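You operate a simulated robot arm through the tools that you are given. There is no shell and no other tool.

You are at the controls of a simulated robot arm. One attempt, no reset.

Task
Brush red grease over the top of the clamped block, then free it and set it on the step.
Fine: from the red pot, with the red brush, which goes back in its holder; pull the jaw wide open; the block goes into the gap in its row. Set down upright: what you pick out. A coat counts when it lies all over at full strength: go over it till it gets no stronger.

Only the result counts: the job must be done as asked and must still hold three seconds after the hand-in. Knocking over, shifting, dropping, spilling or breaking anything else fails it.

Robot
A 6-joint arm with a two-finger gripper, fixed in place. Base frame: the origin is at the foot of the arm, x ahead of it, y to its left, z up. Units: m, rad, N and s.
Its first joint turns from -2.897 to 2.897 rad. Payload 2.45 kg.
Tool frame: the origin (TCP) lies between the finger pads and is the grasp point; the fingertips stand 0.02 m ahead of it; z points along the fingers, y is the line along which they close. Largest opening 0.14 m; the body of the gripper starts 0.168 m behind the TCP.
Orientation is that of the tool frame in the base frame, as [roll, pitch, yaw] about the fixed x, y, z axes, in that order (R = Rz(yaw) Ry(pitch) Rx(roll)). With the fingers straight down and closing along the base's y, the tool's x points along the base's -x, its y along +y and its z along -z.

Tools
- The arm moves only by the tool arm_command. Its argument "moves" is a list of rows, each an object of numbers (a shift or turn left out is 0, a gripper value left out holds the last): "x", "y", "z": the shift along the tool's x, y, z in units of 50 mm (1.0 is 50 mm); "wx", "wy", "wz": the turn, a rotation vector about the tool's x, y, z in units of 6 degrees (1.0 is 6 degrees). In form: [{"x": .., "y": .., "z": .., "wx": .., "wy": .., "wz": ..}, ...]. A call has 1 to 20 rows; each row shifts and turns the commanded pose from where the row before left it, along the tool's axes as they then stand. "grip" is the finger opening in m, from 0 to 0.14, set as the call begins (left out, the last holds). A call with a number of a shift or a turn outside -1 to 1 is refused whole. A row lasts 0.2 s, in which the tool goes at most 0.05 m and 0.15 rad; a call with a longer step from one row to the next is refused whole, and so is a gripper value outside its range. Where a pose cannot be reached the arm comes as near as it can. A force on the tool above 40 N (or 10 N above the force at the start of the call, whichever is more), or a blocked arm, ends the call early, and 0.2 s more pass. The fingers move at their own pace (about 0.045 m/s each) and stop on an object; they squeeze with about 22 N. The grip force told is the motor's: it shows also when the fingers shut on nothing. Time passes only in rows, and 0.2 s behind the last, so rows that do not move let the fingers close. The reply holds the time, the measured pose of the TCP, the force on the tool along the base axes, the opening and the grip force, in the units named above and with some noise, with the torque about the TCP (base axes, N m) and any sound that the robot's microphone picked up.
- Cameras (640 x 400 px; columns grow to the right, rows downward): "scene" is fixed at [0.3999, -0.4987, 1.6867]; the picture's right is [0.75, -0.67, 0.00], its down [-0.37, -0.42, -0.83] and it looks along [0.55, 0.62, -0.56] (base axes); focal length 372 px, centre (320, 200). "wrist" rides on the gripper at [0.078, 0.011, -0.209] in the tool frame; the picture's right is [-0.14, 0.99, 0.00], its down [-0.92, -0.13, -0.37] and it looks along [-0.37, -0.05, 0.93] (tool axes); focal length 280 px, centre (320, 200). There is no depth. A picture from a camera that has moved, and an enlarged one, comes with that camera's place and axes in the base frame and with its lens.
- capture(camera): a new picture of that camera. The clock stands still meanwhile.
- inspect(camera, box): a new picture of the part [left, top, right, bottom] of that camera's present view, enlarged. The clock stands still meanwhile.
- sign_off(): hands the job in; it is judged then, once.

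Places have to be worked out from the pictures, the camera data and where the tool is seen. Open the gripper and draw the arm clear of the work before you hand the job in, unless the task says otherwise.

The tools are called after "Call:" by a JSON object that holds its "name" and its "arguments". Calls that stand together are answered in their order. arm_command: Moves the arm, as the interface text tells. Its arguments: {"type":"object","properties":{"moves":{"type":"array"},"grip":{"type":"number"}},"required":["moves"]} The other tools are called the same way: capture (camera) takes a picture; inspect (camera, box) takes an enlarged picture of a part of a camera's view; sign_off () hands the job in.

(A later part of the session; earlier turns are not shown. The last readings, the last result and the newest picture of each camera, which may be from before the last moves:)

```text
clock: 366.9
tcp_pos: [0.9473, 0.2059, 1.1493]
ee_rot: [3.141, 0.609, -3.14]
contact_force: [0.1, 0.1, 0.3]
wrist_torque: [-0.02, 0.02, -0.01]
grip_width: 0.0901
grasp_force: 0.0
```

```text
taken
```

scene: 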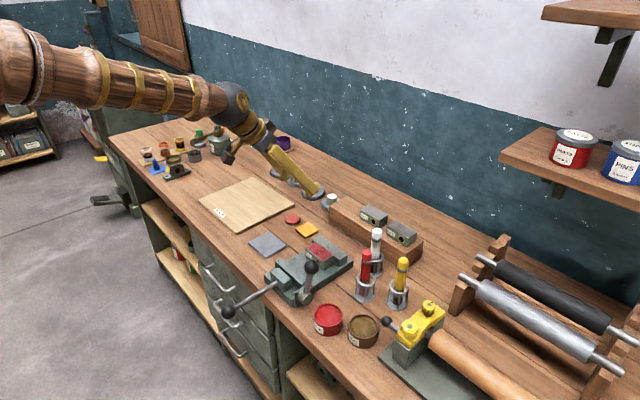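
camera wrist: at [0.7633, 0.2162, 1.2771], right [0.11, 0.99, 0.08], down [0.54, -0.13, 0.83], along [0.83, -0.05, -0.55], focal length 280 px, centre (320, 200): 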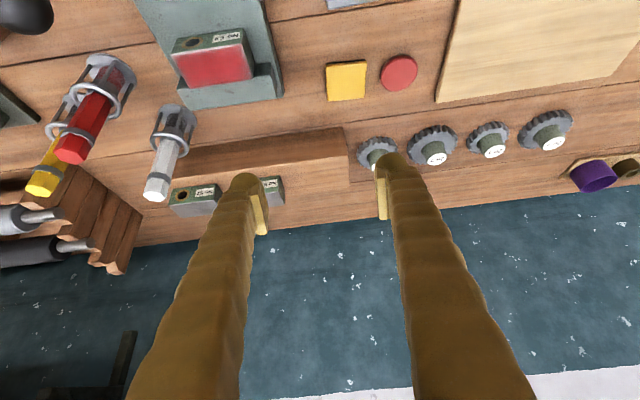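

The tilted pose works here. I zoom in on the step and its blocks to measure the slot from this side.

Call:
{"name": "inspect", "arguments": {"camera": "wrist", "box": [130, 110, 390, 260]}}

Call:
{"name": "inspect", "arguments": {"camera": "wrist", "box": [150, 10, 310, 120]}}

```text
2.46 times, centred on (260, 185) of wrist
camera zoom: at [0.7633, 0.2162, 1.2771], right [0.11, 0.99, 0.08], down [0.54, -0.13, 0.83], along [0.83, -0.05, -0.55], focal length 690 px, centre (468, 237)
```

zoom: 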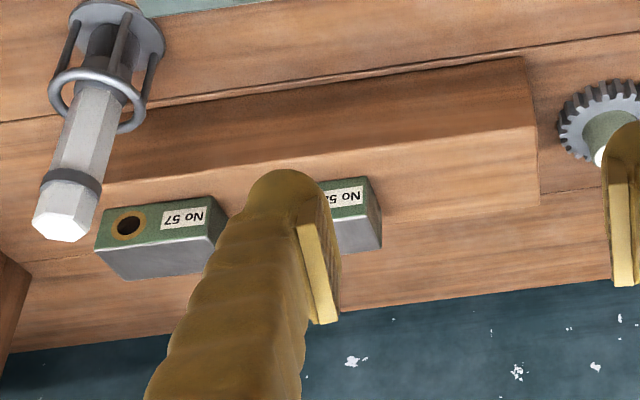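

```text
3.64 times, centred on (230, 65) of wrist
camera zoom: at [0.7633, 0.2162, 1.2771], right [0.11, 0.99, 0.08], down [0.54, -0.13, 0.83], along [0.83, -0.05, -0.55], focal length 1020 px, centre (647, 691)
```

zoom: 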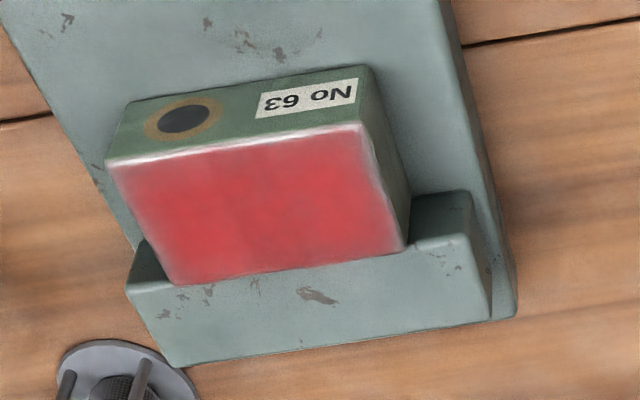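

The block top looks evenly red from here; the -y end (left here) seems to have a slightly wider pale band. I zoom in on both ends to judge it.

Call:
{"name": "inspect", "arguments": {"camera": "wrist", "box": [172, 40, 222, 95]}}

Call:
{"name": "inspect", "arguments": {"camera": "wrist", "box": [218, 30, 268, 85]}}

```text
7.27 times, centred on (197, 68) of wrist
camera zoom: at [0.7633, 0.2162, 1.2771], right [0.11, 0.99, 0.08], down [0.54, -0.13, 0.83], along [0.83, -0.05, -0.55], focal length 2039 px, centre (1214, 1164)
```

zoom: 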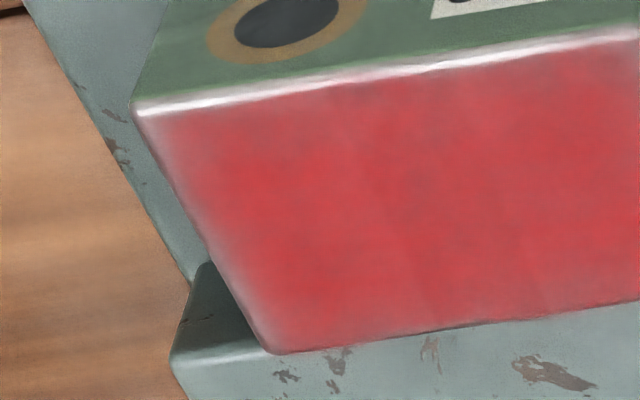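

```text
7.27 times, centred on (243, 58) of wrist
camera zoom: at [0.7633, 0.2162, 1.2771], right [0.11, 0.99, 0.08], down [0.54, -0.13, 0.83], along [0.83, -0.05, -0.55], focal length 2039 px, centre (880, 1236)
```

zoom: 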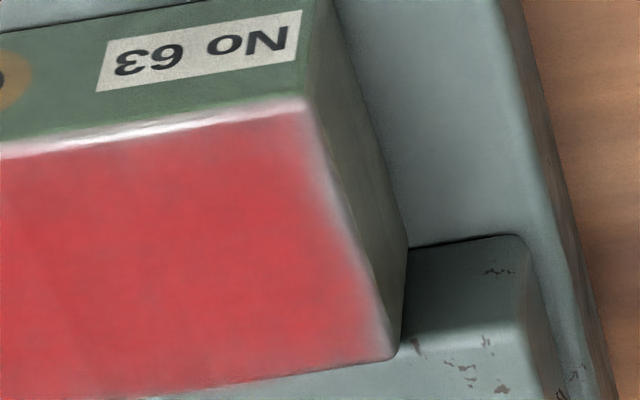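

The end bands scale with the block's proportions just like a texture border (ends ~2× the sides), so the coat is complete. From here: step top z≈0.965, front face x≈1.112, left end y≈0.249; No 52 spans y≈0.05–0.128. I now test the reach above the slot at (1.15, 0.198, 1.06).

Call:
{"name": "arm_command", "arguments": {"moves": [{"x": -0.461, "y": -0.032, "z": 0.757}, {"x": -0.461, "y": -0.032, "z": 0.757}, {"x": -0.461, "y": -0.032, "z": 0.757}, {"x": -0.461, "y": -0.032, "z": 0.757}, {"x": -0.461, "y": -0.032, "z": 0.757}, {"x": 0}]}}

Call:
{"name": "capture", "arguments": {"camera": "wrist"}}

Call:
{"name": "inspect", "arguments": {"camera": "scene", "box": [270, 120, 450, 260]}}

```text
clock: 368.3
tcp_pos: [1.1526, 0.1973, 1.0588]
ee_rot: [3.141, 0.608, -3.142]
contact_force: [-0.3, -1.5, 0.3]
wrist_torque: [0.02, 0.02, 0.0]
grip_width: 0.09
grasp_force: 0.0
```

```text
taken
camera wrist: at [0.9676, 0.2072, 1.1857], right [0.11, 0.99, 0.08], down [0.54, -0.13, 0.83], along [0.83, -0.05, -0.55], focal length 280 px, centre (320, 200)
```

wrist: 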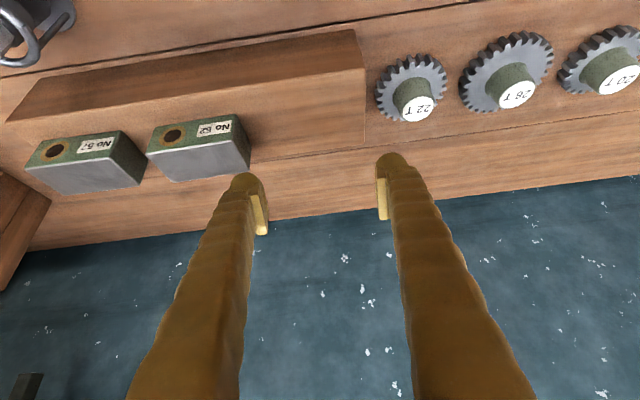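

```text
2.86 times, centred on (360, 190) of scene
camera zoom: at [0.3999, -0.4987, 1.6867], right [0.75, -0.67, 0.0], down [-0.37, -0.42, -0.83], along [0.55, 0.62, -0.56], focal length 1064 px, centre (206, 229)
```

zoom: 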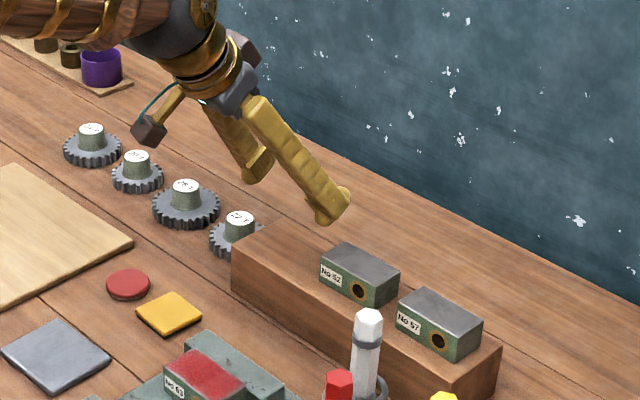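

Reach is fine with this tilt. I use this close view to measure the row exactly.

Call:
{"name": "inspect", "arguments": {"camera": "wrist", "box": [10, 20, 260, 200]}}

Call:
{"name": "inspect", "arguments": {"camera": "wrist", "box": [230, 20, 430, 200]}}

```text
2.22 times, centred on (135, 110) of wrist
camera zoom: at [0.9676, 0.2072, 1.1857], right [0.11, 0.99, 0.08], down [0.54, -0.13, 0.83], along [0.83, -0.05, -0.55], focal length 623 px, centre (731, 400)
```

zoom: 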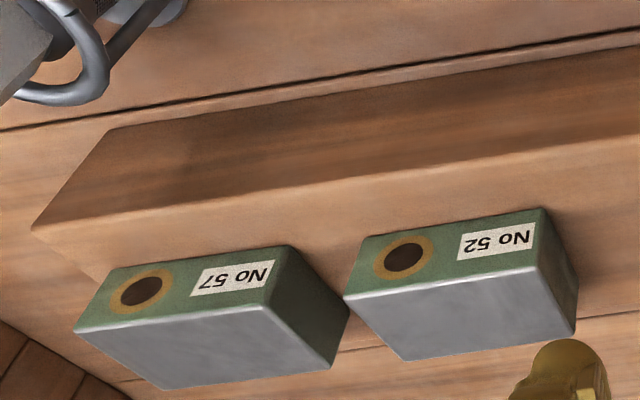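

```text
2.22 times, centred on (330, 110) of wrist
camera zoom: at [0.9676, 0.2072, 1.1857], right [0.11, 0.99, 0.08], down [0.54, -0.13, 0.83], along [0.83, -0.05, -0.55], focal length 623 px, centre (298, 400)
```

zoom: 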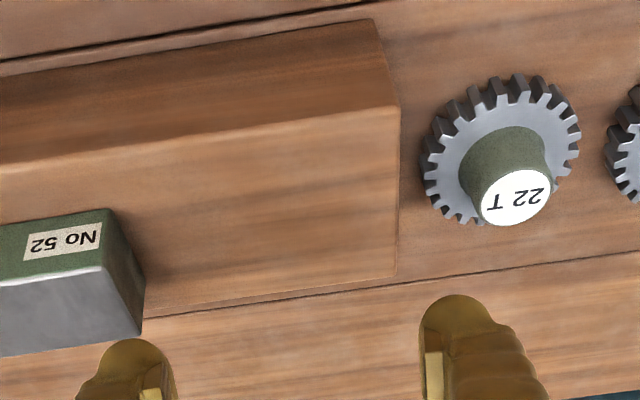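

Measured: slot centre (1.156, 0.1975), step top 0.966; the clamped block is at (0.935, 0.100), 0.079×0.042×0.036, seat z≈0.928. I return above the block keeping the 35° tilt.

Call:
{"name": "arm_command", "arguments": {"moves": [{"x": -0.57, "z": -0.81}, {"x": 0.687, "y": -0.325, "z": -0.4}, {"x": 0.687, "y": -0.325, "z": -0.4}, {"x": 0.687, "y": -0.325, "z": -0.4}, {"x": 0.687, "y": -0.325, "z": -0.4}, {"x": 0.687, "y": -0.325, "z": -0.4}, {"x": 0.687, "y": -0.325, "z": -0.4}, {"x": 0}]}}

Call:
{"name": "capture", "arguments": {"camera": "wrist"}}

Call:
{"name": "inspect", "arguments": {"camera": "scene", "box": [240, 180, 380, 300]}}

```text
clock: 370.1
tcp_pos: [0.9143, 0.0989, 1.0891]
ee_rot: [-3.141, 0.608, 3.141]
contact_force: [0.2, 0.1, -0.3]
wrist_torque: [-0.04, -0.01, 0.01]
grip_width: 0.09
grasp_force: 0.1
```

```text
taken
camera wrist: at [0.7303, 0.1096, 1.2171], right [0.11, 0.99, 0.08], down [0.54, -0.13, 0.83], along [0.83, -0.05, -0.55], focal length 280 px, centre (320, 200)
```

wrist: 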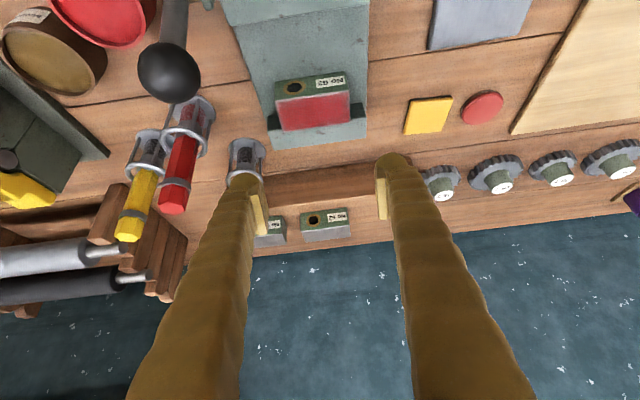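

```text
3.33 times, centred on (310, 240) of scene
camera zoom: at [0.3999, -0.4987, 1.6867], right [0.75, -0.67, 0.0], down [-0.37, -0.42, -0.83], along [0.55, 0.62, -0.56], focal length 1241 px, centre (353, 67)
```

zoom: 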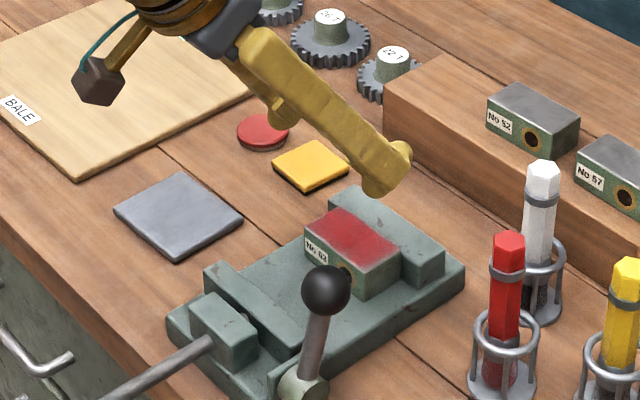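

Call:
{"name": "inspect", "arguments": {"camera": "wrist", "box": [250, 50, 390, 170]}}

```text
3.33 times, centred on (320, 110) of wrist
camera zoom: at [0.7303, 0.1096, 1.2171], right [0.11, 0.99, 0.08], down [0.54, -0.13, 0.83], along [0.83, -0.05, -0.55], focal length 935 px, centre (320, 500)
```

zoom: 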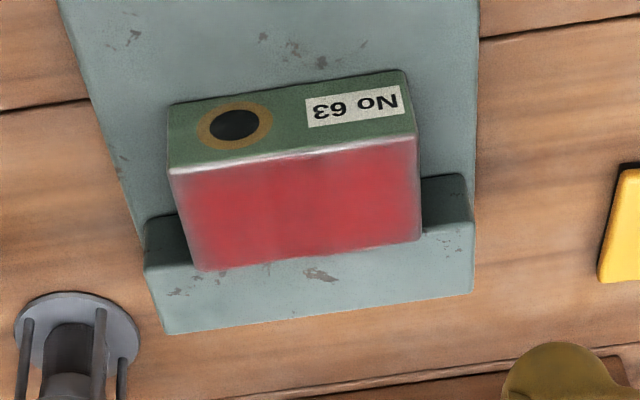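

Block reads x 0.915–0.957, y 0.0605–0.1396 – the gripper is centred on it. I lower straight down to z≈1.0 first, then check clearances.

Call:
{"name": "arm_command", "arguments": {"moves": [{"x": 0.313, "z": 0.505, "y": 0.01}, {"x": 0.313, "z": 0.505}, {"x": 0.313, "z": 0.505}, {"x": 0}]}}

Call:
{"name": "capture", "arguments": {"camera": "wrist"}}

Call:
{"name": "inspect", "arguments": {"camera": "scene", "box": [270, 200, 370, 290]}}

```text
clock: 371.1
tcp_pos: [0.9187, 0.0993, 0.9985]
ee_rot: [3.14, 0.608, -3.141]
contact_force: [0.0, 0.1, -0.3]
wrist_torque: [-0.04, 0.01, -0.01]
grip_width: 0.09
grasp_force: 0.0
```

```text
taken
camera wrist: at [0.7345, 0.1105, 1.1267], right [0.11, 0.99, 0.08], down [0.54, -0.13, 0.83], along [0.83, -0.05, -0.55], focal length 280 px, centre (320, 200)
```

wrist: 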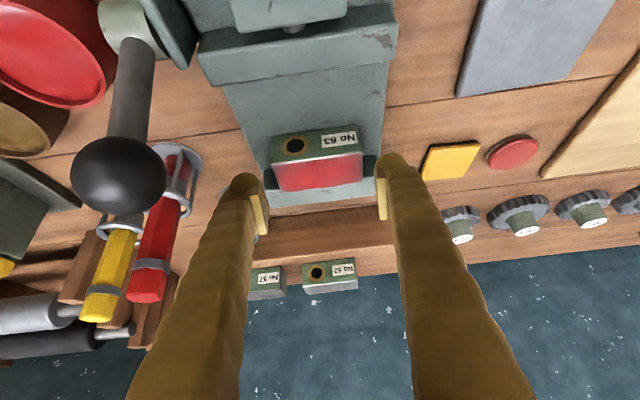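

```text
4.44 times, centred on (320, 245) of scene
camera zoom: at [0.3999, -0.4987, 1.6867], right [0.75, -0.67, 0.0], down [-0.37, -0.42, -0.83], along [0.55, 0.62, -0.56], focal length 1655 px, centre (320, 0)
```

zoom: 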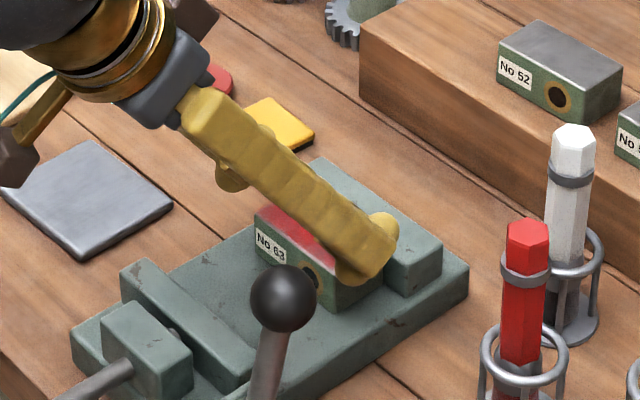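

The fingers straddle the block's two ends cleanly. I lower to z≈0.960, watching for contact.

Call:
{"name": "arm_command", "arguments": {"moves": [{"x": 0.13, "z": 0.223}, {"x": 0.13, "z": 0.223}, {"x": 0.13, "z": 0.223}, {"x": 0}]}}

Call:
{"name": "inspect", "arguments": {"camera": "wrist", "box": [220, 100, 420, 240]}}

Call:
{"name": "inspect", "arguments": {"camera": "scene", "box": [290, 215, 360, 275]}}

```text
clock: 372.1
tcp_pos: [0.9213, 0.1002, 0.9613]
ee_rot: [-3.141, 0.607, -3.14]
contact_force: [0.7, 1.0, 0.2]
wrist_torque: [-0.02, 0.0, -0.01]
grip_width: 0.0899
grasp_force: 0.0
```

```text
2.86 times, centred on (320, 170) of wrist
camera zoom: at [0.7376, 0.1106, 1.0888], right [0.11, 0.99, 0.08], down [0.54, -0.13, 0.83], along [0.83, -0.05, -0.55], focal length 801 px, centre (320, 286)
```

zoom: 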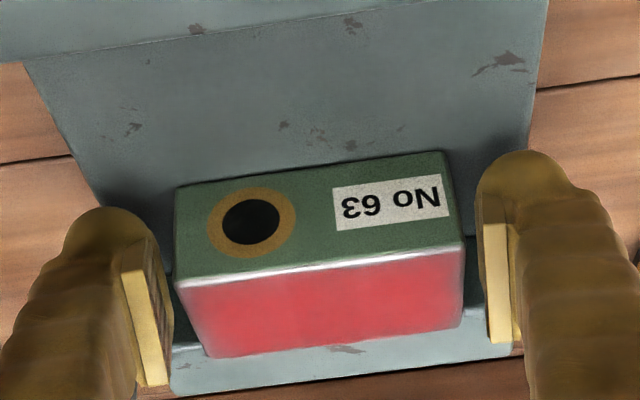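

```text
6.67 times, centred on (325, 245) of scene
camera zoom: at [0.3999, -0.4987, 1.6867], right [0.75, -0.67, 0.0], down [-0.37, -0.42, -0.83], along [0.55, 0.62, -0.56], focal length 2482 px, centre (287, -100)
```

zoom: 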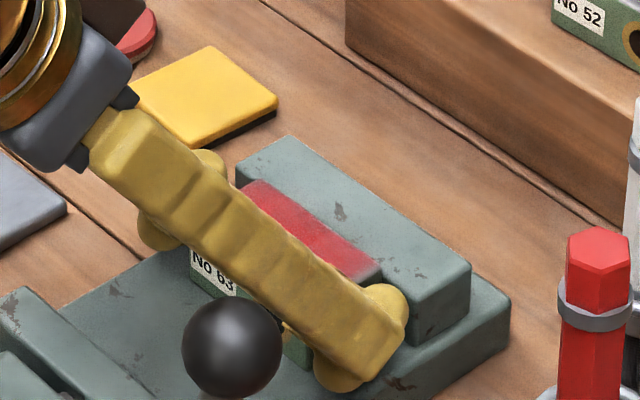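

The block sits between the pads, ~2 mm nearer the -y finger. I centre it, go 5 mm forward and 3 mm down, then close gently.

Call:
{"name": "arm_command", "arguments": {"moves": [{"x": -0.028, "y": -0.02, "z": 0.056}, {"x": -0.028, "y": -0.02, "z": 0.056}, {"x": 0}]}}

Call:
{"name": "arm_command", "arguments": {"moves": [{"x": 0}, {"x": 0}], "grip": 0.083}}

Call:
{"name": "inspect", "arguments": {"camera": "wrist", "box": [220, 100, 420, 240]}}

```text
clock: 372.9
tcp_pos: [0.9283, 0.0983, 0.9573]
ee_rot: [-3.141, 0.61, 3.141]
contact_force: [-0.2, -0.5, 0.2]
wrist_torque: [0.0, 0.04, -0.02]
grip_width: 0.09
grasp_force: 0.2
```

```text
clock: 373.5
tcp_pos: [0.9287, 0.099, 0.9582]
ee_rot: [3.141, 0.61, -3.141]
contact_force: [0.2, 4.3, 2.4]
wrist_torque: [0.03, 0.03, -0.08]
grip_width: 0.0854
grasp_force: 1.3
```

```text
2.86 times, centred on (320, 170) of wrist
camera zoom: at [0.7444, 0.1094, 1.0861], right [0.11, 0.99, 0.08], down [0.54, -0.13, 0.83], along [0.83, -0.05, -0.55], focal length 801 px, centre (320, 286)
```

zoom: 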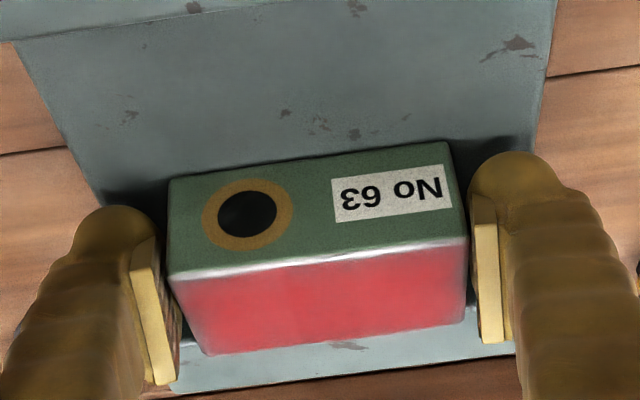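

The -y finger touched first (4 N); I shift the tool 2 mm toward -y and continue closing.

Call:
{"name": "arm_command", "arguments": {"moves": [{"y": -0.04}, {"y": 0}]}}

Call:
{"name": "arm_command", "arguments": {"moves": [{"x": 0}, {"x": 0}, {"x": 0}, {"x": 0}], "grip": 0.06}}

Call:
{"name": "inspect", "arguments": {"camera": "wrist", "box": [220, 100, 420, 240]}}

```text
clock: 374.1
tcp_pos: [0.9283, 0.0967, 0.9581]
ee_rot: [3.14, 0.61, -3.14]
contact_force: [-0.5, 2.3, -0.6]
wrist_torque: [-0.02, -0.03, 0.03]
grip_width: 0.0843
grasp_force: 3.2
```

```text
clock: 375.1
tcp_pos: [0.928, 0.0957, 0.9585]
ee_rot: [-3.141, 0.608, -3.141]
contact_force: [-3.1, 0.7, 0.0]
wrist_torque: [-0.06, -0.01, -0.02]
grip_width: 0.0831
grasp_force: 22.2
```

```text
2.86 times, centred on (320, 170) of wrist
camera zoom: at [0.7443, 0.1072, 1.0863], right [0.11, 0.99, 0.08], down [0.54, -0.13, 0.83], along [0.83, -0.05, -0.55], focal length 801 px, centre (320, 286)
```

zoom: 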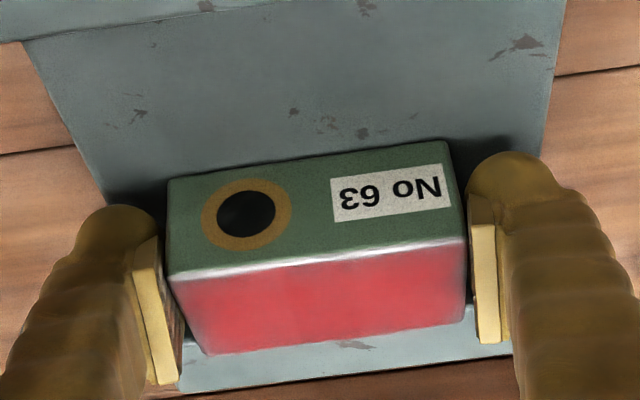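

Gripped at 22 N (83 mm). I lift a few millimetres straight up to check the hold and weight.

Call:
{"name": "arm_command", "arguments": {"moves": [{"x": -0.057, "z": -0.082}, {"x": 0}, {"x": 0}]}}

Call:
{"name": "inspect", "arguments": {"camera": "wrist", "box": [220, 100, 420, 240]}}

Call:
{"name": "inspect", "arguments": {"camera": "scene", "box": [290, 215, 360, 275]}}

```text
clock: 375.9
tcp_pos: [0.9285, 0.0968, 0.9631]
ee_rot: [3.141, 0.609, -3.141]
contact_force: [-7.8, -1.4, -9.9]
wrist_torque: [0.06, 0.09, -0.34]
grip_width: 0.0835
grasp_force: 21.6
```

```text
2.86 times, centred on (320, 170) of wrist
camera zoom: at [0.7447, 0.1073, 1.0907], right [0.11, 0.99, 0.08], down [0.54, -0.13, 0.83], along [0.83, -0.05, -0.55], focal length 801 px, centre (320, 286)
```

zoom: 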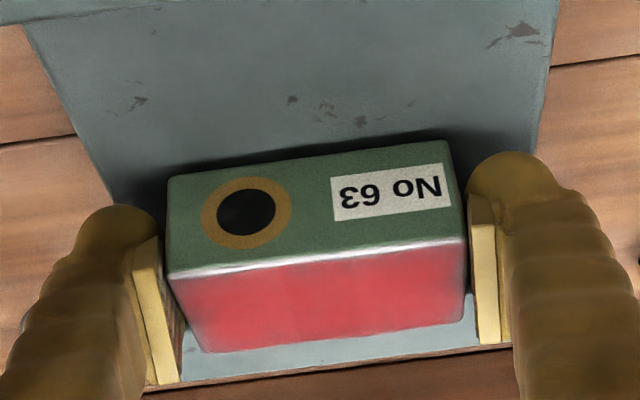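

```text
6.67 times, centred on (325, 245) of scene
camera zoom: at [0.3999, -0.4987, 1.6867], right [0.75, -0.67, 0.0], down [-0.37, -0.42, -0.83], along [0.55, 0.62, -0.56], focal length 2482 px, centre (287, -100)
```

zoom: 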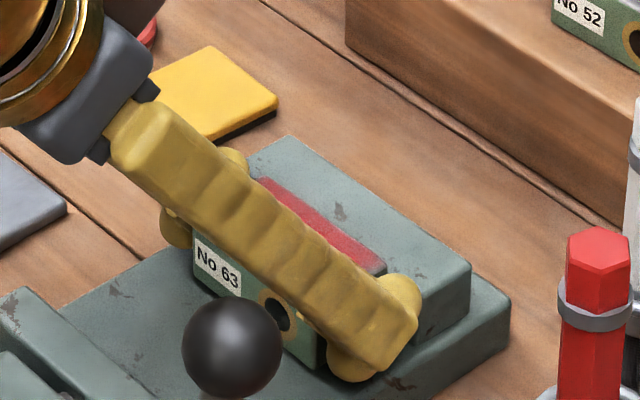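

The block lifts with the grip (≈10 N), rubbing a little on the fixed jaw (-8 N in x). I back off 3 mm in -x and continue up.

Call:
{"name": "arm_command", "arguments": {"moves": [{"x": 0.049, "z": -0.034}, {"x": 0}]}}

Call:
{"name": "arm_command", "arguments": {"moves": [{"x": -0.115, "z": -0.164}, {"x": -0.23, "z": -0.328}, {"x": 0}]}}

Call:
{"name": "inspect", "arguments": {"camera": "wrist", "box": [220, 100, 420, 240]}}

Call:
{"name": "inspect", "arguments": {"camera": "scene", "box": [290, 200, 370, 275]}}

```text
clock: 376.5
tcp_pos: [0.9254, 0.0966, 0.9626]
ee_rot: [-3.141, 0.609, -3.141]
contact_force: [-0.4, 1.2, -7.1]
wrist_torque: [0.0, 0.04, -0.01]
grip_width: 0.0834
grasp_force: 22.2
```

```text
clock: 377.3
tcp_pos: [0.9249, 0.0971, 0.9921]
ee_rot: [-3.14, 0.608, -3.141]
contact_force: [-0.6, -0.5, -6.8]
wrist_torque: [0.01, -0.02, 0.04]
grip_width: 0.0833
grasp_force: 22.0
```

```text
2.86 times, centred on (320, 170) of wrist
camera zoom: at [0.7415, 0.1072, 1.1207], right [0.11, 0.99, 0.08], down [0.55, -0.13, 0.83], along [0.83, -0.05, -0.55], focal length 801 px, centre (320, 286)
```

zoom: 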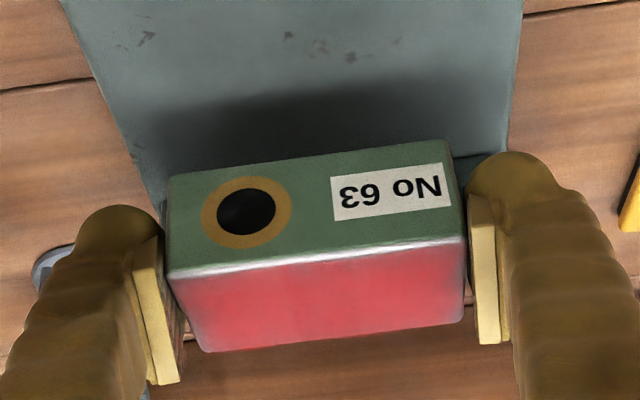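

```text
5.33 times, centred on (330, 238) of scene
camera zoom: at [0.3999, -0.4987, 1.6867], right [0.75, -0.67, 0.0], down [-0.37, -0.42, -0.83], along [0.55, 0.62, -0.56], focal length 1986 px, centre (267, 0)
```

zoom: 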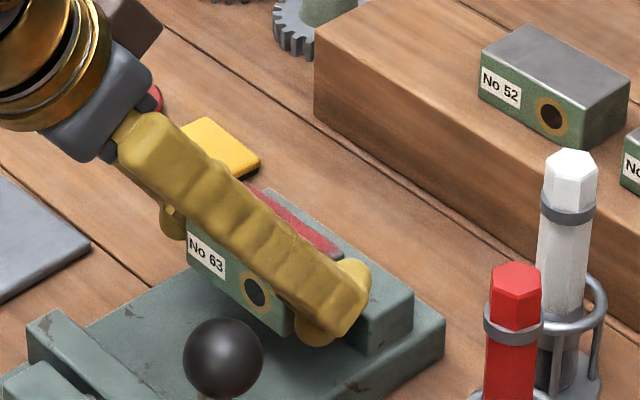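

The block hangs steadily (≈7 N, unrotated). I lift to z≈1.08 and carry it over to the slot position.

Call:
{"name": "arm_command", "arguments": {"moves": [{"x": -0.344, "z": -0.492}, {"x": -0.344, "z": -0.492}, {"x": -0.344, "z": -0.492}, {"x": 0}]}}

Call:
{"name": "arm_command", "arguments": {"moves": [{"x": -0.457, "y": 0.252, "z": 0.32}, {"x": -0.457, "y": 0.252, "z": 0.32}, {"x": -0.457, "y": 0.252, "z": 0.32}, {"x": -0.457, "y": 0.252, "z": 0.32}, {"x": -0.457, "y": 0.252, "z": 0.32}, {"x": -0.457, "y": 0.252, "z": 0.32}, {"x": -0.457, "y": 0.252, "z": 0.32}, {"x": -0.457, "y": 0.252, "z": 0.32}, {"x": 0}]}}

Call:
{"name": "capture", "arguments": {"camera": "wrist"}}

Call:
{"name": "inspect", "arguments": {"camera": "scene", "box": [300, 140, 430, 250]}}

```text
clock: 378.3
tcp_pos: [0.9268, 0.0968, 1.0851]
ee_rot: [3.142, 0.609, -3.14]
contact_force: [0.0, -0.5, -7.6]
wrist_torque: [0.01, 0.03, 0.02]
grip_width: 0.0831
grasp_force: 22.4
```

```text
clock: 380.3
tcp_pos: [1.1506, 0.1979, 1.0832]
ee_rot: [3.141, 0.609, 3.141]
contact_force: [-1.2, -0.8, -8.2]
wrist_torque: [0.02, 0.0, -0.01]
grip_width: 0.0831
grasp_force: 21.7
```

```text
taken
camera wrist: at [0.9665, 0.208, 1.2115], right [0.11, 0.99, 0.08], down [0.54, -0.13, 0.83], along [0.83, -0.05, -0.55], focal length 280 px, centre (320, 200)
```

wrist: 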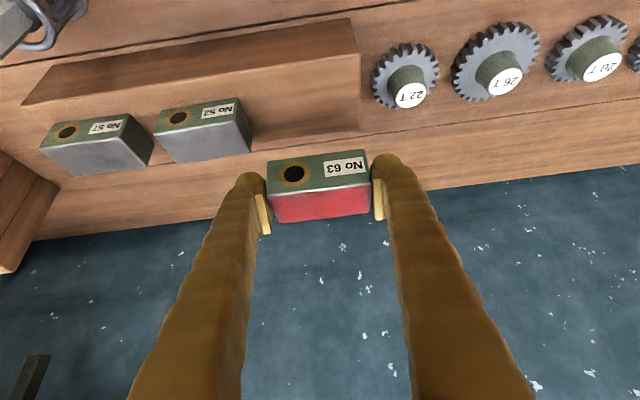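

```text
3.64 times, centred on (365, 195) of scene
camera zoom: at [0.3999, -0.4987, 1.6867], right [0.75, -0.67, 0.0], down [-0.37, -0.42, -0.83], along [0.55, 0.62, -0.56], focal length 1354 px, centre (156, 218)
```

zoom: 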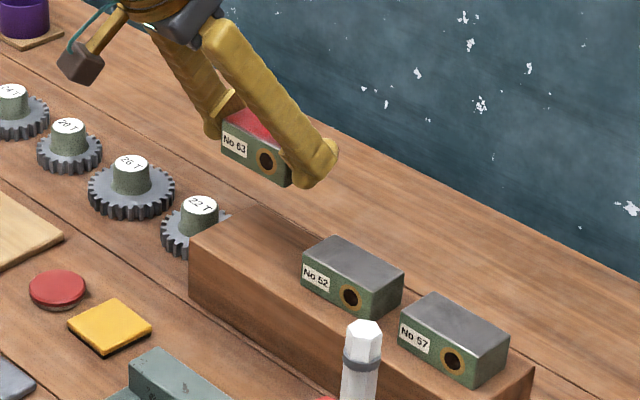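

The block hangs over the slot. I lower to about 23 mm above the step and check the alignment with its neighbours.

Call:
{"name": "arm_command", "arguments": {"moves": [{"x": 0.252, "z": 0.336}, {"x": 0.252, "z": 0.336}, {"x": 0.252, "z": 0.336}, {"x": 0}]}}

Call:
{"name": "capture", "arguments": {"camera": "wrist"}}

Call:
{"name": "inspect", "arguments": {"camera": "wrist", "box": [100, 60, 400, 250]}}

Call:
{"name": "inspect", "arguments": {"camera": "scene", "box": [310, 150, 420, 250]}}

```text
clock: 381.3
tcp_pos: [1.1473, 0.1985, 1.0197]
ee_rot: [-3.141, 0.609, 3.141]
contact_force: [0.4, -0.5, -7.2]
wrist_torque: [0.02, 0.04, -0.03]
grip_width: 0.0831
grasp_force: 22.2
```

```text
taken
camera wrist: at [0.9642, 0.2088, 1.148], right [0.11, 0.99, 0.08], down [0.54, -0.13, 0.83], along [0.83, -0.05, -0.55], focal length 280 px, centre (320, 200)
```

wrist: 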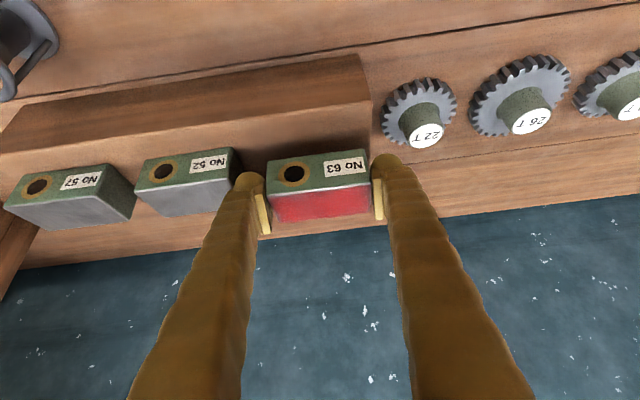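

```text
2.11 times, centred on (250, 155) of wrist
camera zoom: at [0.9642, 0.2088, 1.148], right [0.11, 0.99, 0.08], down [0.54, -0.13, 0.83], along [0.83, -0.05, -0.55], focal length 590 px, centre (467, 295)
```

zoom: 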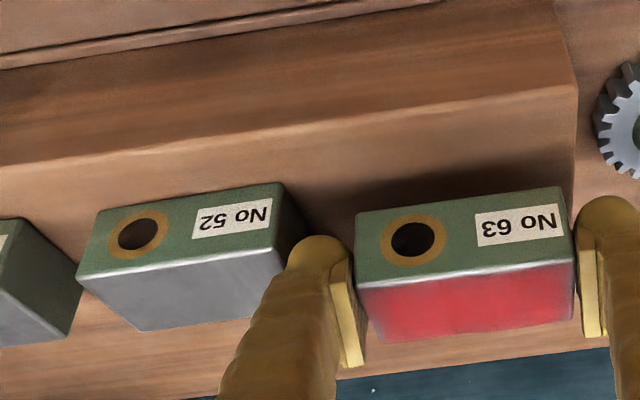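

```text
4.00 times, centred on (365, 200) of scene
camera zoom: at [0.3999, -0.4987, 1.6867], right [0.75, -0.67, 0.0], down [-0.37, -0.42, -0.83], along [0.55, 0.62, -0.56], focal length 1489 px, centre (140, 200)
```

zoom: 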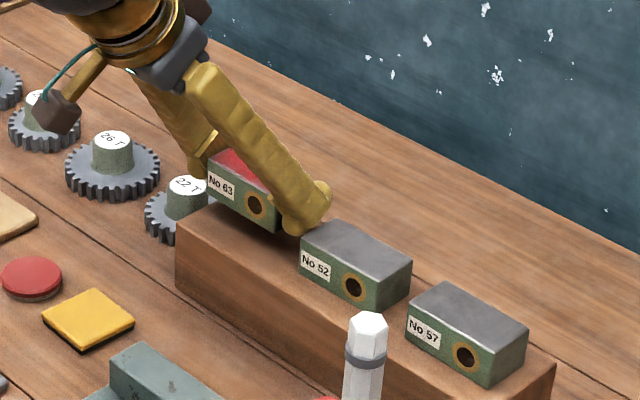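

Aligned: block 63's front is at x≈1.1365 (neighbours 1.1375), y 0.157–0.2395, with equal spacing to No 52. I lower it to just above the step.

Call:
{"name": "arm_command", "arguments": {"moves": [{"x": 0.103, "z": 0.147}, {"x": 0.103, "z": 0.147}, {"x": 0}]}}

Call:
{"name": "arm_command", "arguments": {"moves": [{"x": 0.0115, "z": 0.0164}, {"x": 0.0115, "z": 0.0164}, {"x": 0}]}}

Call:
{"name": "arm_command", "arguments": {"moves": [{"x": 0.0115, "z": 0.0164}, {"x": 0}]}}

```text
clock: 382.1
tcp_pos: [1.1475, 0.1984, 1.0026]
ee_rot: [3.141, 0.61, -3.141]
contact_force: [-0.2, 0.2, -8.1]
wrist_torque: [-0.01, 0.07, 0.0]
grip_width: 0.0835
grasp_force: 22.3
```

```text
clock: 382.9
tcp_pos: [1.1458, 0.1977, 1.0002]
ee_rot: [3.141, 0.609, -3.141]
contact_force: [0.3, 0.1, -7.3]
wrist_torque: [0.0, 0.01, -0.03]
grip_width: 0.0831
grasp_force: 22.4
```

```text
clock: 383.5
tcp_pos: [1.1473, 0.1982, 0.9997]
ee_rot: [3.14, 0.61, -3.141]
contact_force: [-1.0, -0.7, 2.4]
wrist_torque: [-0.38, -0.12, -0.09]
grip_width: 0.0829
grasp_force: 22.5
```

Contact: the block's -y end touches first. I settle it another half millimetre, then check before releasing.

Call:
{"name": "arm_command", "arguments": {"moves": [{"x": 0.0058, "z": 0.0082}, {"x": 0}]}}

Call:
{"name": "inspect", "arguments": {"camera": "scene", "box": [310, 150, 420, 250]}}

Call:
{"name": "inspect", "arguments": {"camera": "wrist", "box": [100, 60, 400, 250]}}

```text
clock: 384.1
tcp_pos: [1.1469, 0.1981, 0.9996]
ee_rot: [3.138, 0.611, 3.141]
contact_force: [-1.9, -1.1, 9.2]
wrist_torque: [-0.38, -0.32, 0.05]
grip_width: 0.083
grasp_force: 22.0
```

```text
4.00 times, centred on (365, 200) of scene
camera zoom: at [0.3999, -0.4987, 1.6867], right [0.75, -0.67, 0.0], down [-0.37, -0.42, -0.83], along [0.55, 0.62, -0.56], focal length 1489 px, centre (140, 200)
```

zoom: 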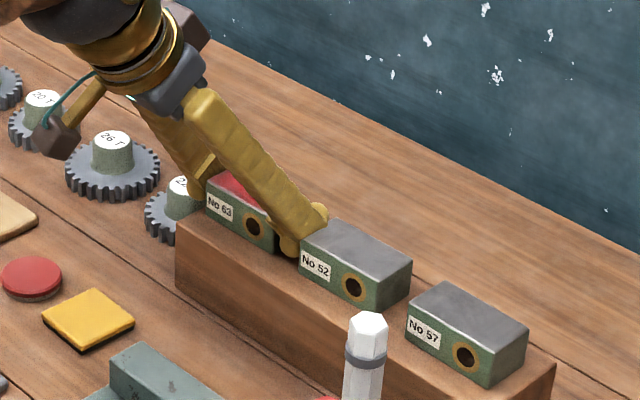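

```text
2.11 times, centred on (250, 155) of wrist
camera zoom: at [0.963, 0.2085, 1.1272], right [0.11, 0.99, 0.08], down [0.54, -0.13, 0.83], along [0.83, -0.05, -0.55], focal length 590 px, centre (467, 295)
```

zoom: 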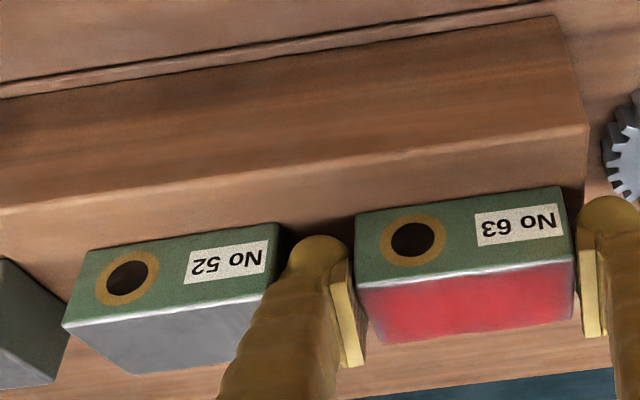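

The block rests on the step (≈17 N support), level and in line. I relieve the pressure slightly and open the fingers a little.

Call:
{"name": "arm_command", "arguments": {"moves": [{"x": -0.0058, "z": -0.0082}, {"x": 0}]}}

Call:
{"name": "arm_command", "arguments": {"moves": [{"x": 0}, {"x": 0}, {"x": 0}], "grip": 0.092}}

Call:
{"name": "inspect", "arguments": {"camera": "wrist", "box": [100, 60, 400, 250]}}

Call:
{"name": "inspect", "arguments": {"camera": "scene", "box": [310, 150, 420, 250]}}

```text
clock: 384.7
tcp_pos: [1.1465, 0.1973, 0.9991]
ee_rot: [3.14, 0.609, -3.14]
contact_force: [-5.0, 5.9, 12.6]
wrist_torque: [0.05, -0.38, 0.06]
grip_width: 0.0832
grasp_force: 22.4
```

```text
clock: 385.5
tcp_pos: [1.1472, 0.197, 0.9986]
ee_rot: [-3.141, 0.61, -3.141]
contact_force: [-0.2, -0.1, 0.0]
wrist_torque: [0.02, -0.03, 0.03]
grip_width: 0.0917
grasp_force: 0.0
```

```text
2.11 times, centred on (250, 155) of wrist
camera zoom: at [0.9632, 0.208, 1.1265], right [0.11, 0.99, 0.08], down [0.54, -0.13, 0.83], along [0.83, -0.05, -0.55], focal length 590 px, centre (467, 295)
```

zoom: 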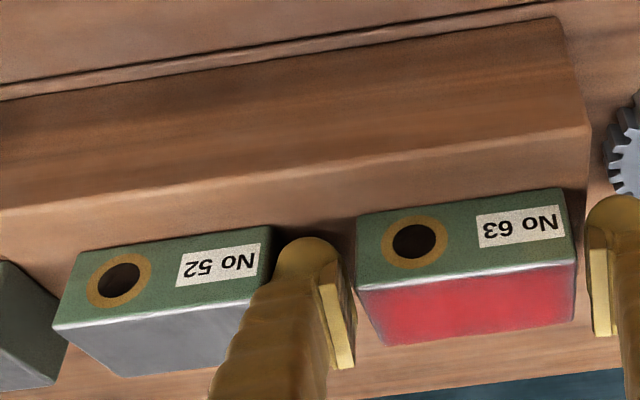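

```text
4.00 times, centred on (365, 200) of scene
camera zoom: at [0.3999, -0.4987, 1.6867], right [0.75, -0.67, 0.0], down [-0.37, -0.42, -0.83], along [0.55, 0.62, -0.56], focal length 1489 px, centre (140, 200)
```

zoom: 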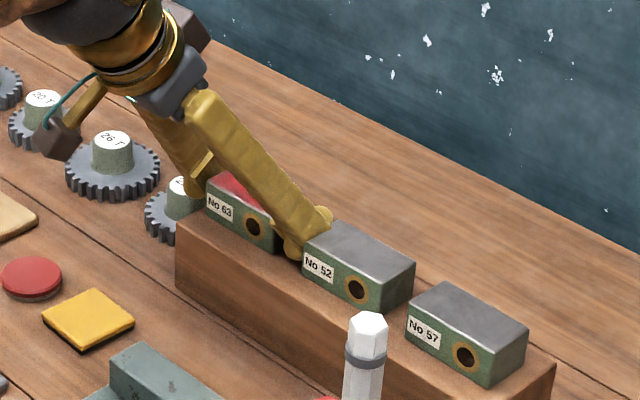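

Released, but comparing pictures, No 52 appears to have been nudged a few millimetres toward -y as the -y finger opened. I narrow the opening a touch to get clear of both blocks and rise straight up.

Call:
{"name": "arm_command", "arguments": {"moves": [{"x": 0}, {"x": 0}], "grip": 0.088}}

Call:
{"name": "inspect", "arguments": {"camera": "wrist", "box": [180, 80, 400, 240]}}

```text
clock: 386.1
tcp_pos: [1.1479, 0.1985, 0.9997]
ee_rot: [-3.141, 0.61, 3.14]
contact_force: [0.1, 0.8, 0.1]
wrist_torque: [0.01, 0.01, -0.02]
grip_width: 0.0882
grasp_force: 0.0
```

```text
2.50 times, centred on (290, 160) of wrist
camera zoom: at [0.9632, 0.208, 1.1266], right [0.11, 0.99, 0.08], down [0.54, -0.13, 0.83], along [0.83, -0.05, -0.55], focal length 701 px, centre (395, 300)
```

zoom: 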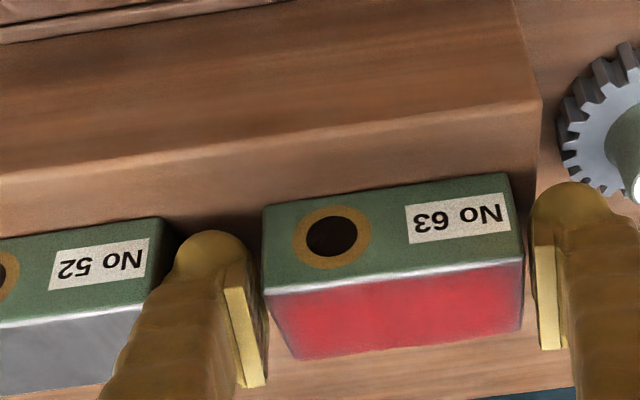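

Call:
{"name": "arm_command", "arguments": {"moves": [{"x": -0.057, "z": -0.082}, {"x": -0.115, "z": -0.164}, {"x": -0.23, "z": -0.328}, {"x": -0.344, "z": -0.492}, {"x": -0.344, "z": -0.492}, {"x": 0}]}}

Call:
{"name": "inspect", "arguments": {"camera": "scene", "box": [300, 170, 440, 270]}}

Call:
{"name": "capture", "arguments": {"camera": "wrist"}}

```text
clock: 387.5
tcp_pos: [1.1465, 0.1984, 1.0941]
ee_rot: [3.141, 0.61, 3.14]
contact_force: [0.3, -0.6, 0.7]
wrist_torque: [0.01, -0.01, 0.0]
grip_width: 0.088
grasp_force: 0.1
```

```text
4.00 times, centred on (370, 220) of scene
camera zoom: at [0.3999, -0.4987, 1.6867], right [0.75, -0.67, 0.0], down [-0.37, -0.42, -0.83], along [0.55, 0.62, -0.56], focal length 1489 px, centre (120, 120)
```

zoom: 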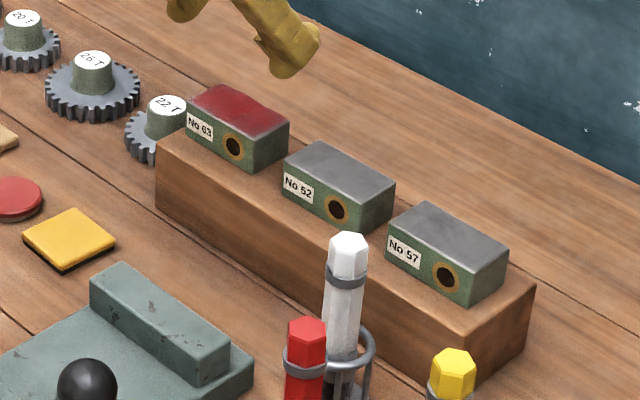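

```text
taken
camera wrist: at [0.9626, 0.2075, 1.2225], right [0.11, 0.99, 0.08], down [0.54, -0.13, 0.83], along [0.83, -0.05, -0.55], focal length 280 px, centre (320, 200)
```

wrist: 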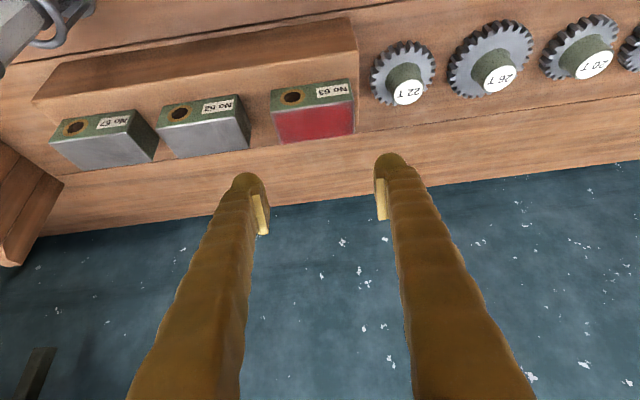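

Compared with the very first picture, No 52 sits ~3.5 mm further toward -y (0.75 px); No 57 is unmoved, and No 63 stands upright in the slot. I check everything else against the first pictures with the same view boxes.

Call:
{"name": "inspect", "arguments": {"camera": "scene", "box": [240, 180, 440, 350]}}

Call:
{"name": "inspect", "arguments": {"camera": "scene", "box": [345, 195, 415, 245]}}

Call:
{"name": "inspect", "arguments": {"camera": "wrist", "box": [30, 60, 260, 190]}}

```text
2.35 times, centred on (340, 265) of scene
camera zoom: at [0.3999, -0.4987, 1.6867], right [0.75, -0.67, 0.0], down [-0.37, -0.42, -0.83], along [0.55, 0.62, -0.56], focal length 876 px, centre (273, 47)
```

zoom: 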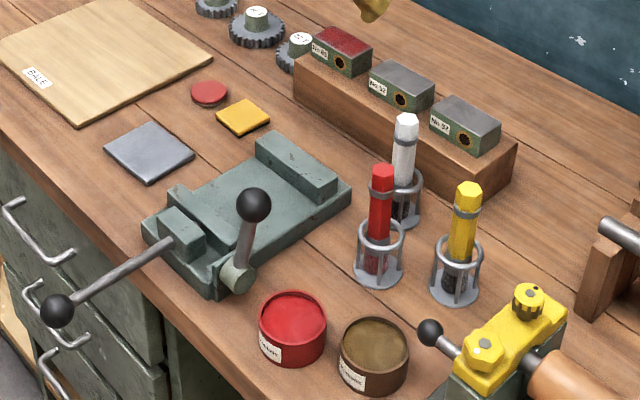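

```text
8.00 times, centred on (380, 220) of scene
camera zoom: at [0.3999, -0.4987, 1.6867], right [0.75, -0.67, 0.0], down [-0.37, -0.42, -0.83], along [0.55, 0.62, -0.56], focal length 2978 px, centre (-160, 40)
```

zoom: 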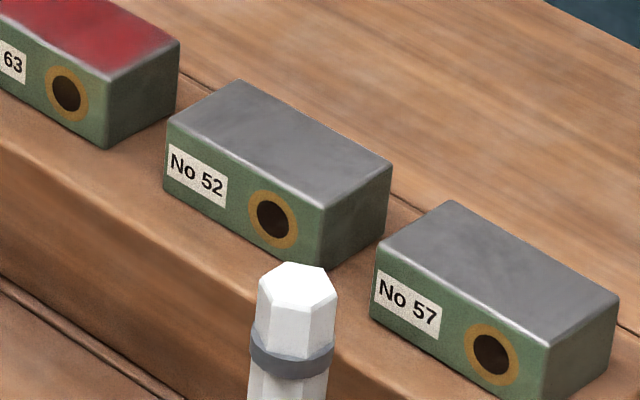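

```text
2.78 times, centred on (145, 125) of wrist
camera zoom: at [0.9626, 0.2075, 1.2225], right [0.11, 0.99, 0.08], down [0.54, -0.13, 0.83], along [0.83, -0.05, -0.55], focal length 780 px, centre (807, 409)
```

zoom: 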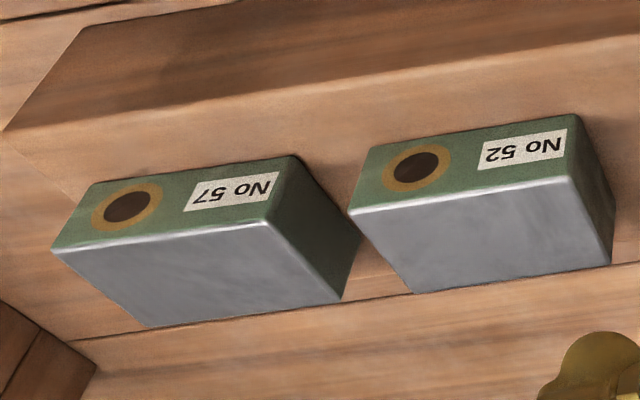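

Everything else matches the first pictures. To be safe I'll nudge No 52 back its ~3 mm: with the gripper opened to 100 mm straddling No 57, the +y fingertip can enter the gap beside No 52 and press its edge gently toward +y. I move over there at safe height first.

Call:
{"name": "arm_command", "arguments": {"moves": [{"x": 0}, {"y": -0.785}, {"y": -0.785}, {"y": -0.785}, {"y": -0.785}, {"y": -0.785}, {"y": -0.785}, {"x": -0.22, "z": 0.155}, {"x": 0}], "grip": 0.1}}

Call:
{"name": "capture", "arguments": {"camera": "wrist"}}

Call:
{"name": "inspect", "arguments": {"camera": "scene", "box": [310, 130, 450, 250]}}

```text
clock: 389.5
tcp_pos: [1.1612, -0.0396, 1.0951]
ee_rot: [3.141, 0.609, -3.141]
contact_force: [-0.3, 0.5, 0.1]
wrist_torque: [0.0, 0.0, 0.03]
grip_width: 0.1
grasp_force: 0.1
```

```text
taken
camera wrist: at [0.9769, -0.0283, 1.2236], right [0.11, 0.99, 0.08], down [0.54, -0.13, 0.83], along [0.83, -0.05, -0.55], focal length 280 px, centre (320, 200)
```

wrist: 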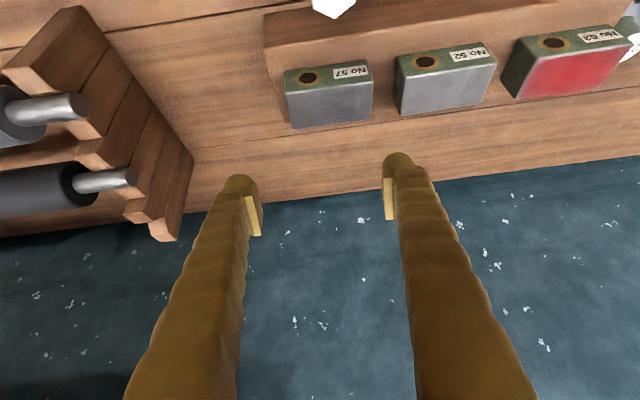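

```text
3.33 times, centred on (380, 190) of scene
camera zoom: at [0.3999, -0.4987, 1.6867], right [0.75, -0.67, 0.0], down [-0.37, -0.42, -0.83], along [0.55, 0.62, -0.56], focal length 1241 px, centre (120, 233)
```

zoom: 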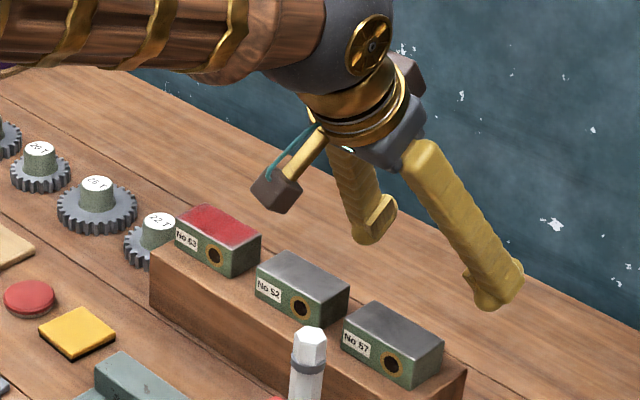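

The geometry looks as planned. I lower to ~13 mm above the block tops and check the fingertip against the gap.

Call:
{"name": "arm_command", "arguments": {"moves": [{"x": 0.316, "z": 0.451}, {"x": 0.316, "z": 0.451}, {"x": 0}]}}

Call:
{"name": "inspect", "arguments": {"camera": "wrist", "box": [210, 60, 510, 230]}}

Call:
{"name": "inspect", "arguments": {"camera": "scene", "box": [345, 170, 425, 245]}}

```text
clock: 390.3
tcp_pos: [1.1621, -0.0385, 1.0401]
ee_rot: [3.141, 0.609, 3.141]
contact_force: [-0.1, -0.4, 1.1]
wrist_torque: [0.0, 0.03, -0.02]
grip_width: 0.1001
grasp_force: 0.0
```

```text
2.13 times, centred on (360, 145) of wrist
camera zoom: at [0.9776, -0.0288, 1.168], right [0.11, 0.99, 0.08], down [0.54, -0.13, 0.83], along [0.83, -0.05, -0.55], focal length 598 px, centre (235, 317)
```

zoom: 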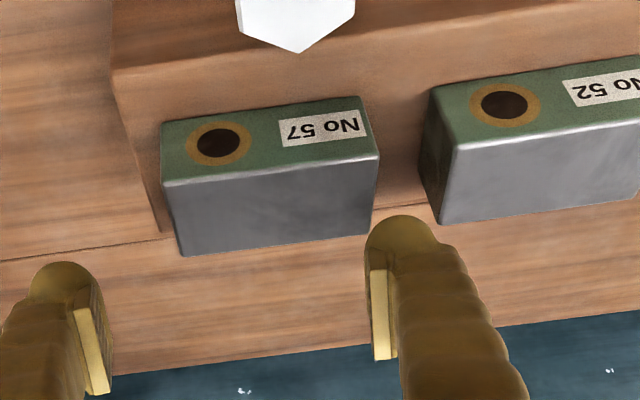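

```text
5.33 times, centred on (385, 208) of scene
camera zoom: at [0.3999, -0.4987, 1.6867], right [0.75, -0.67, 0.0], down [-0.37, -0.42, -0.83], along [0.55, 0.62, -0.56], focal length 1986 px, centre (-27, 160)
```

zoom: 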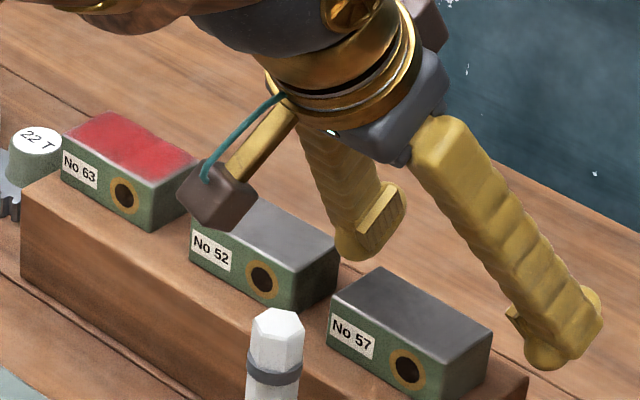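

From this closer view the gap lies at y≈0.0195–0.048 (28.5 mm) and the fingertip is ~8.5 mm too far -y. I shift +8.5 mm in y and look again.

Call:
{"name": "arm_command", "arguments": {"moves": [{"y": 0.17}, {"y": 0}]}}

Call:
{"name": "arm_command", "arguments": {"moves": [{"x": 0.0918, "z": 0.131}, {"x": 0}]}}

Call:
{"name": "inspect", "arguments": {"camera": "wrist", "box": [300, 60, 480, 200]}}

```text
clock: 390.9
tcp_pos: [1.1604, -0.0299, 1.0406]
ee_rot: [3.141, 0.609, 3.142]
contact_force: [1.4, -0.1, 0.5]
wrist_torque: [0.0, -0.01, 0.01]
grip_width: 0.0997
grasp_force: 0.1
```

```text
clock: 391.5
tcp_pos: [1.1608, -0.0284, 1.0322]
ee_rot: [-3.14, 0.609, 3.14]
contact_force: [-0.3, 0.3, -0.6]
wrist_torque: [0.01, 0.01, 0.02]
grip_width: 0.1
grasp_force: 0.0
```

```text
2.86 times, centred on (390, 130) of wrist
camera zoom: at [0.977, -0.0191, 1.1601], right [0.11, 0.99, 0.08], down [0.54, -0.13, 0.83], along [0.83, -0.05, -0.55], focal length 801 px, centre (120, 400)
```

zoom: 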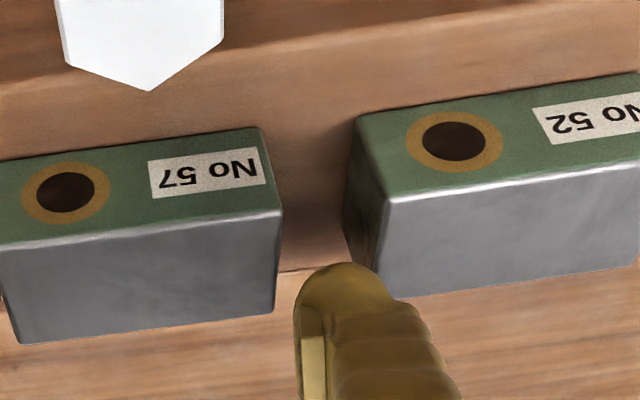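

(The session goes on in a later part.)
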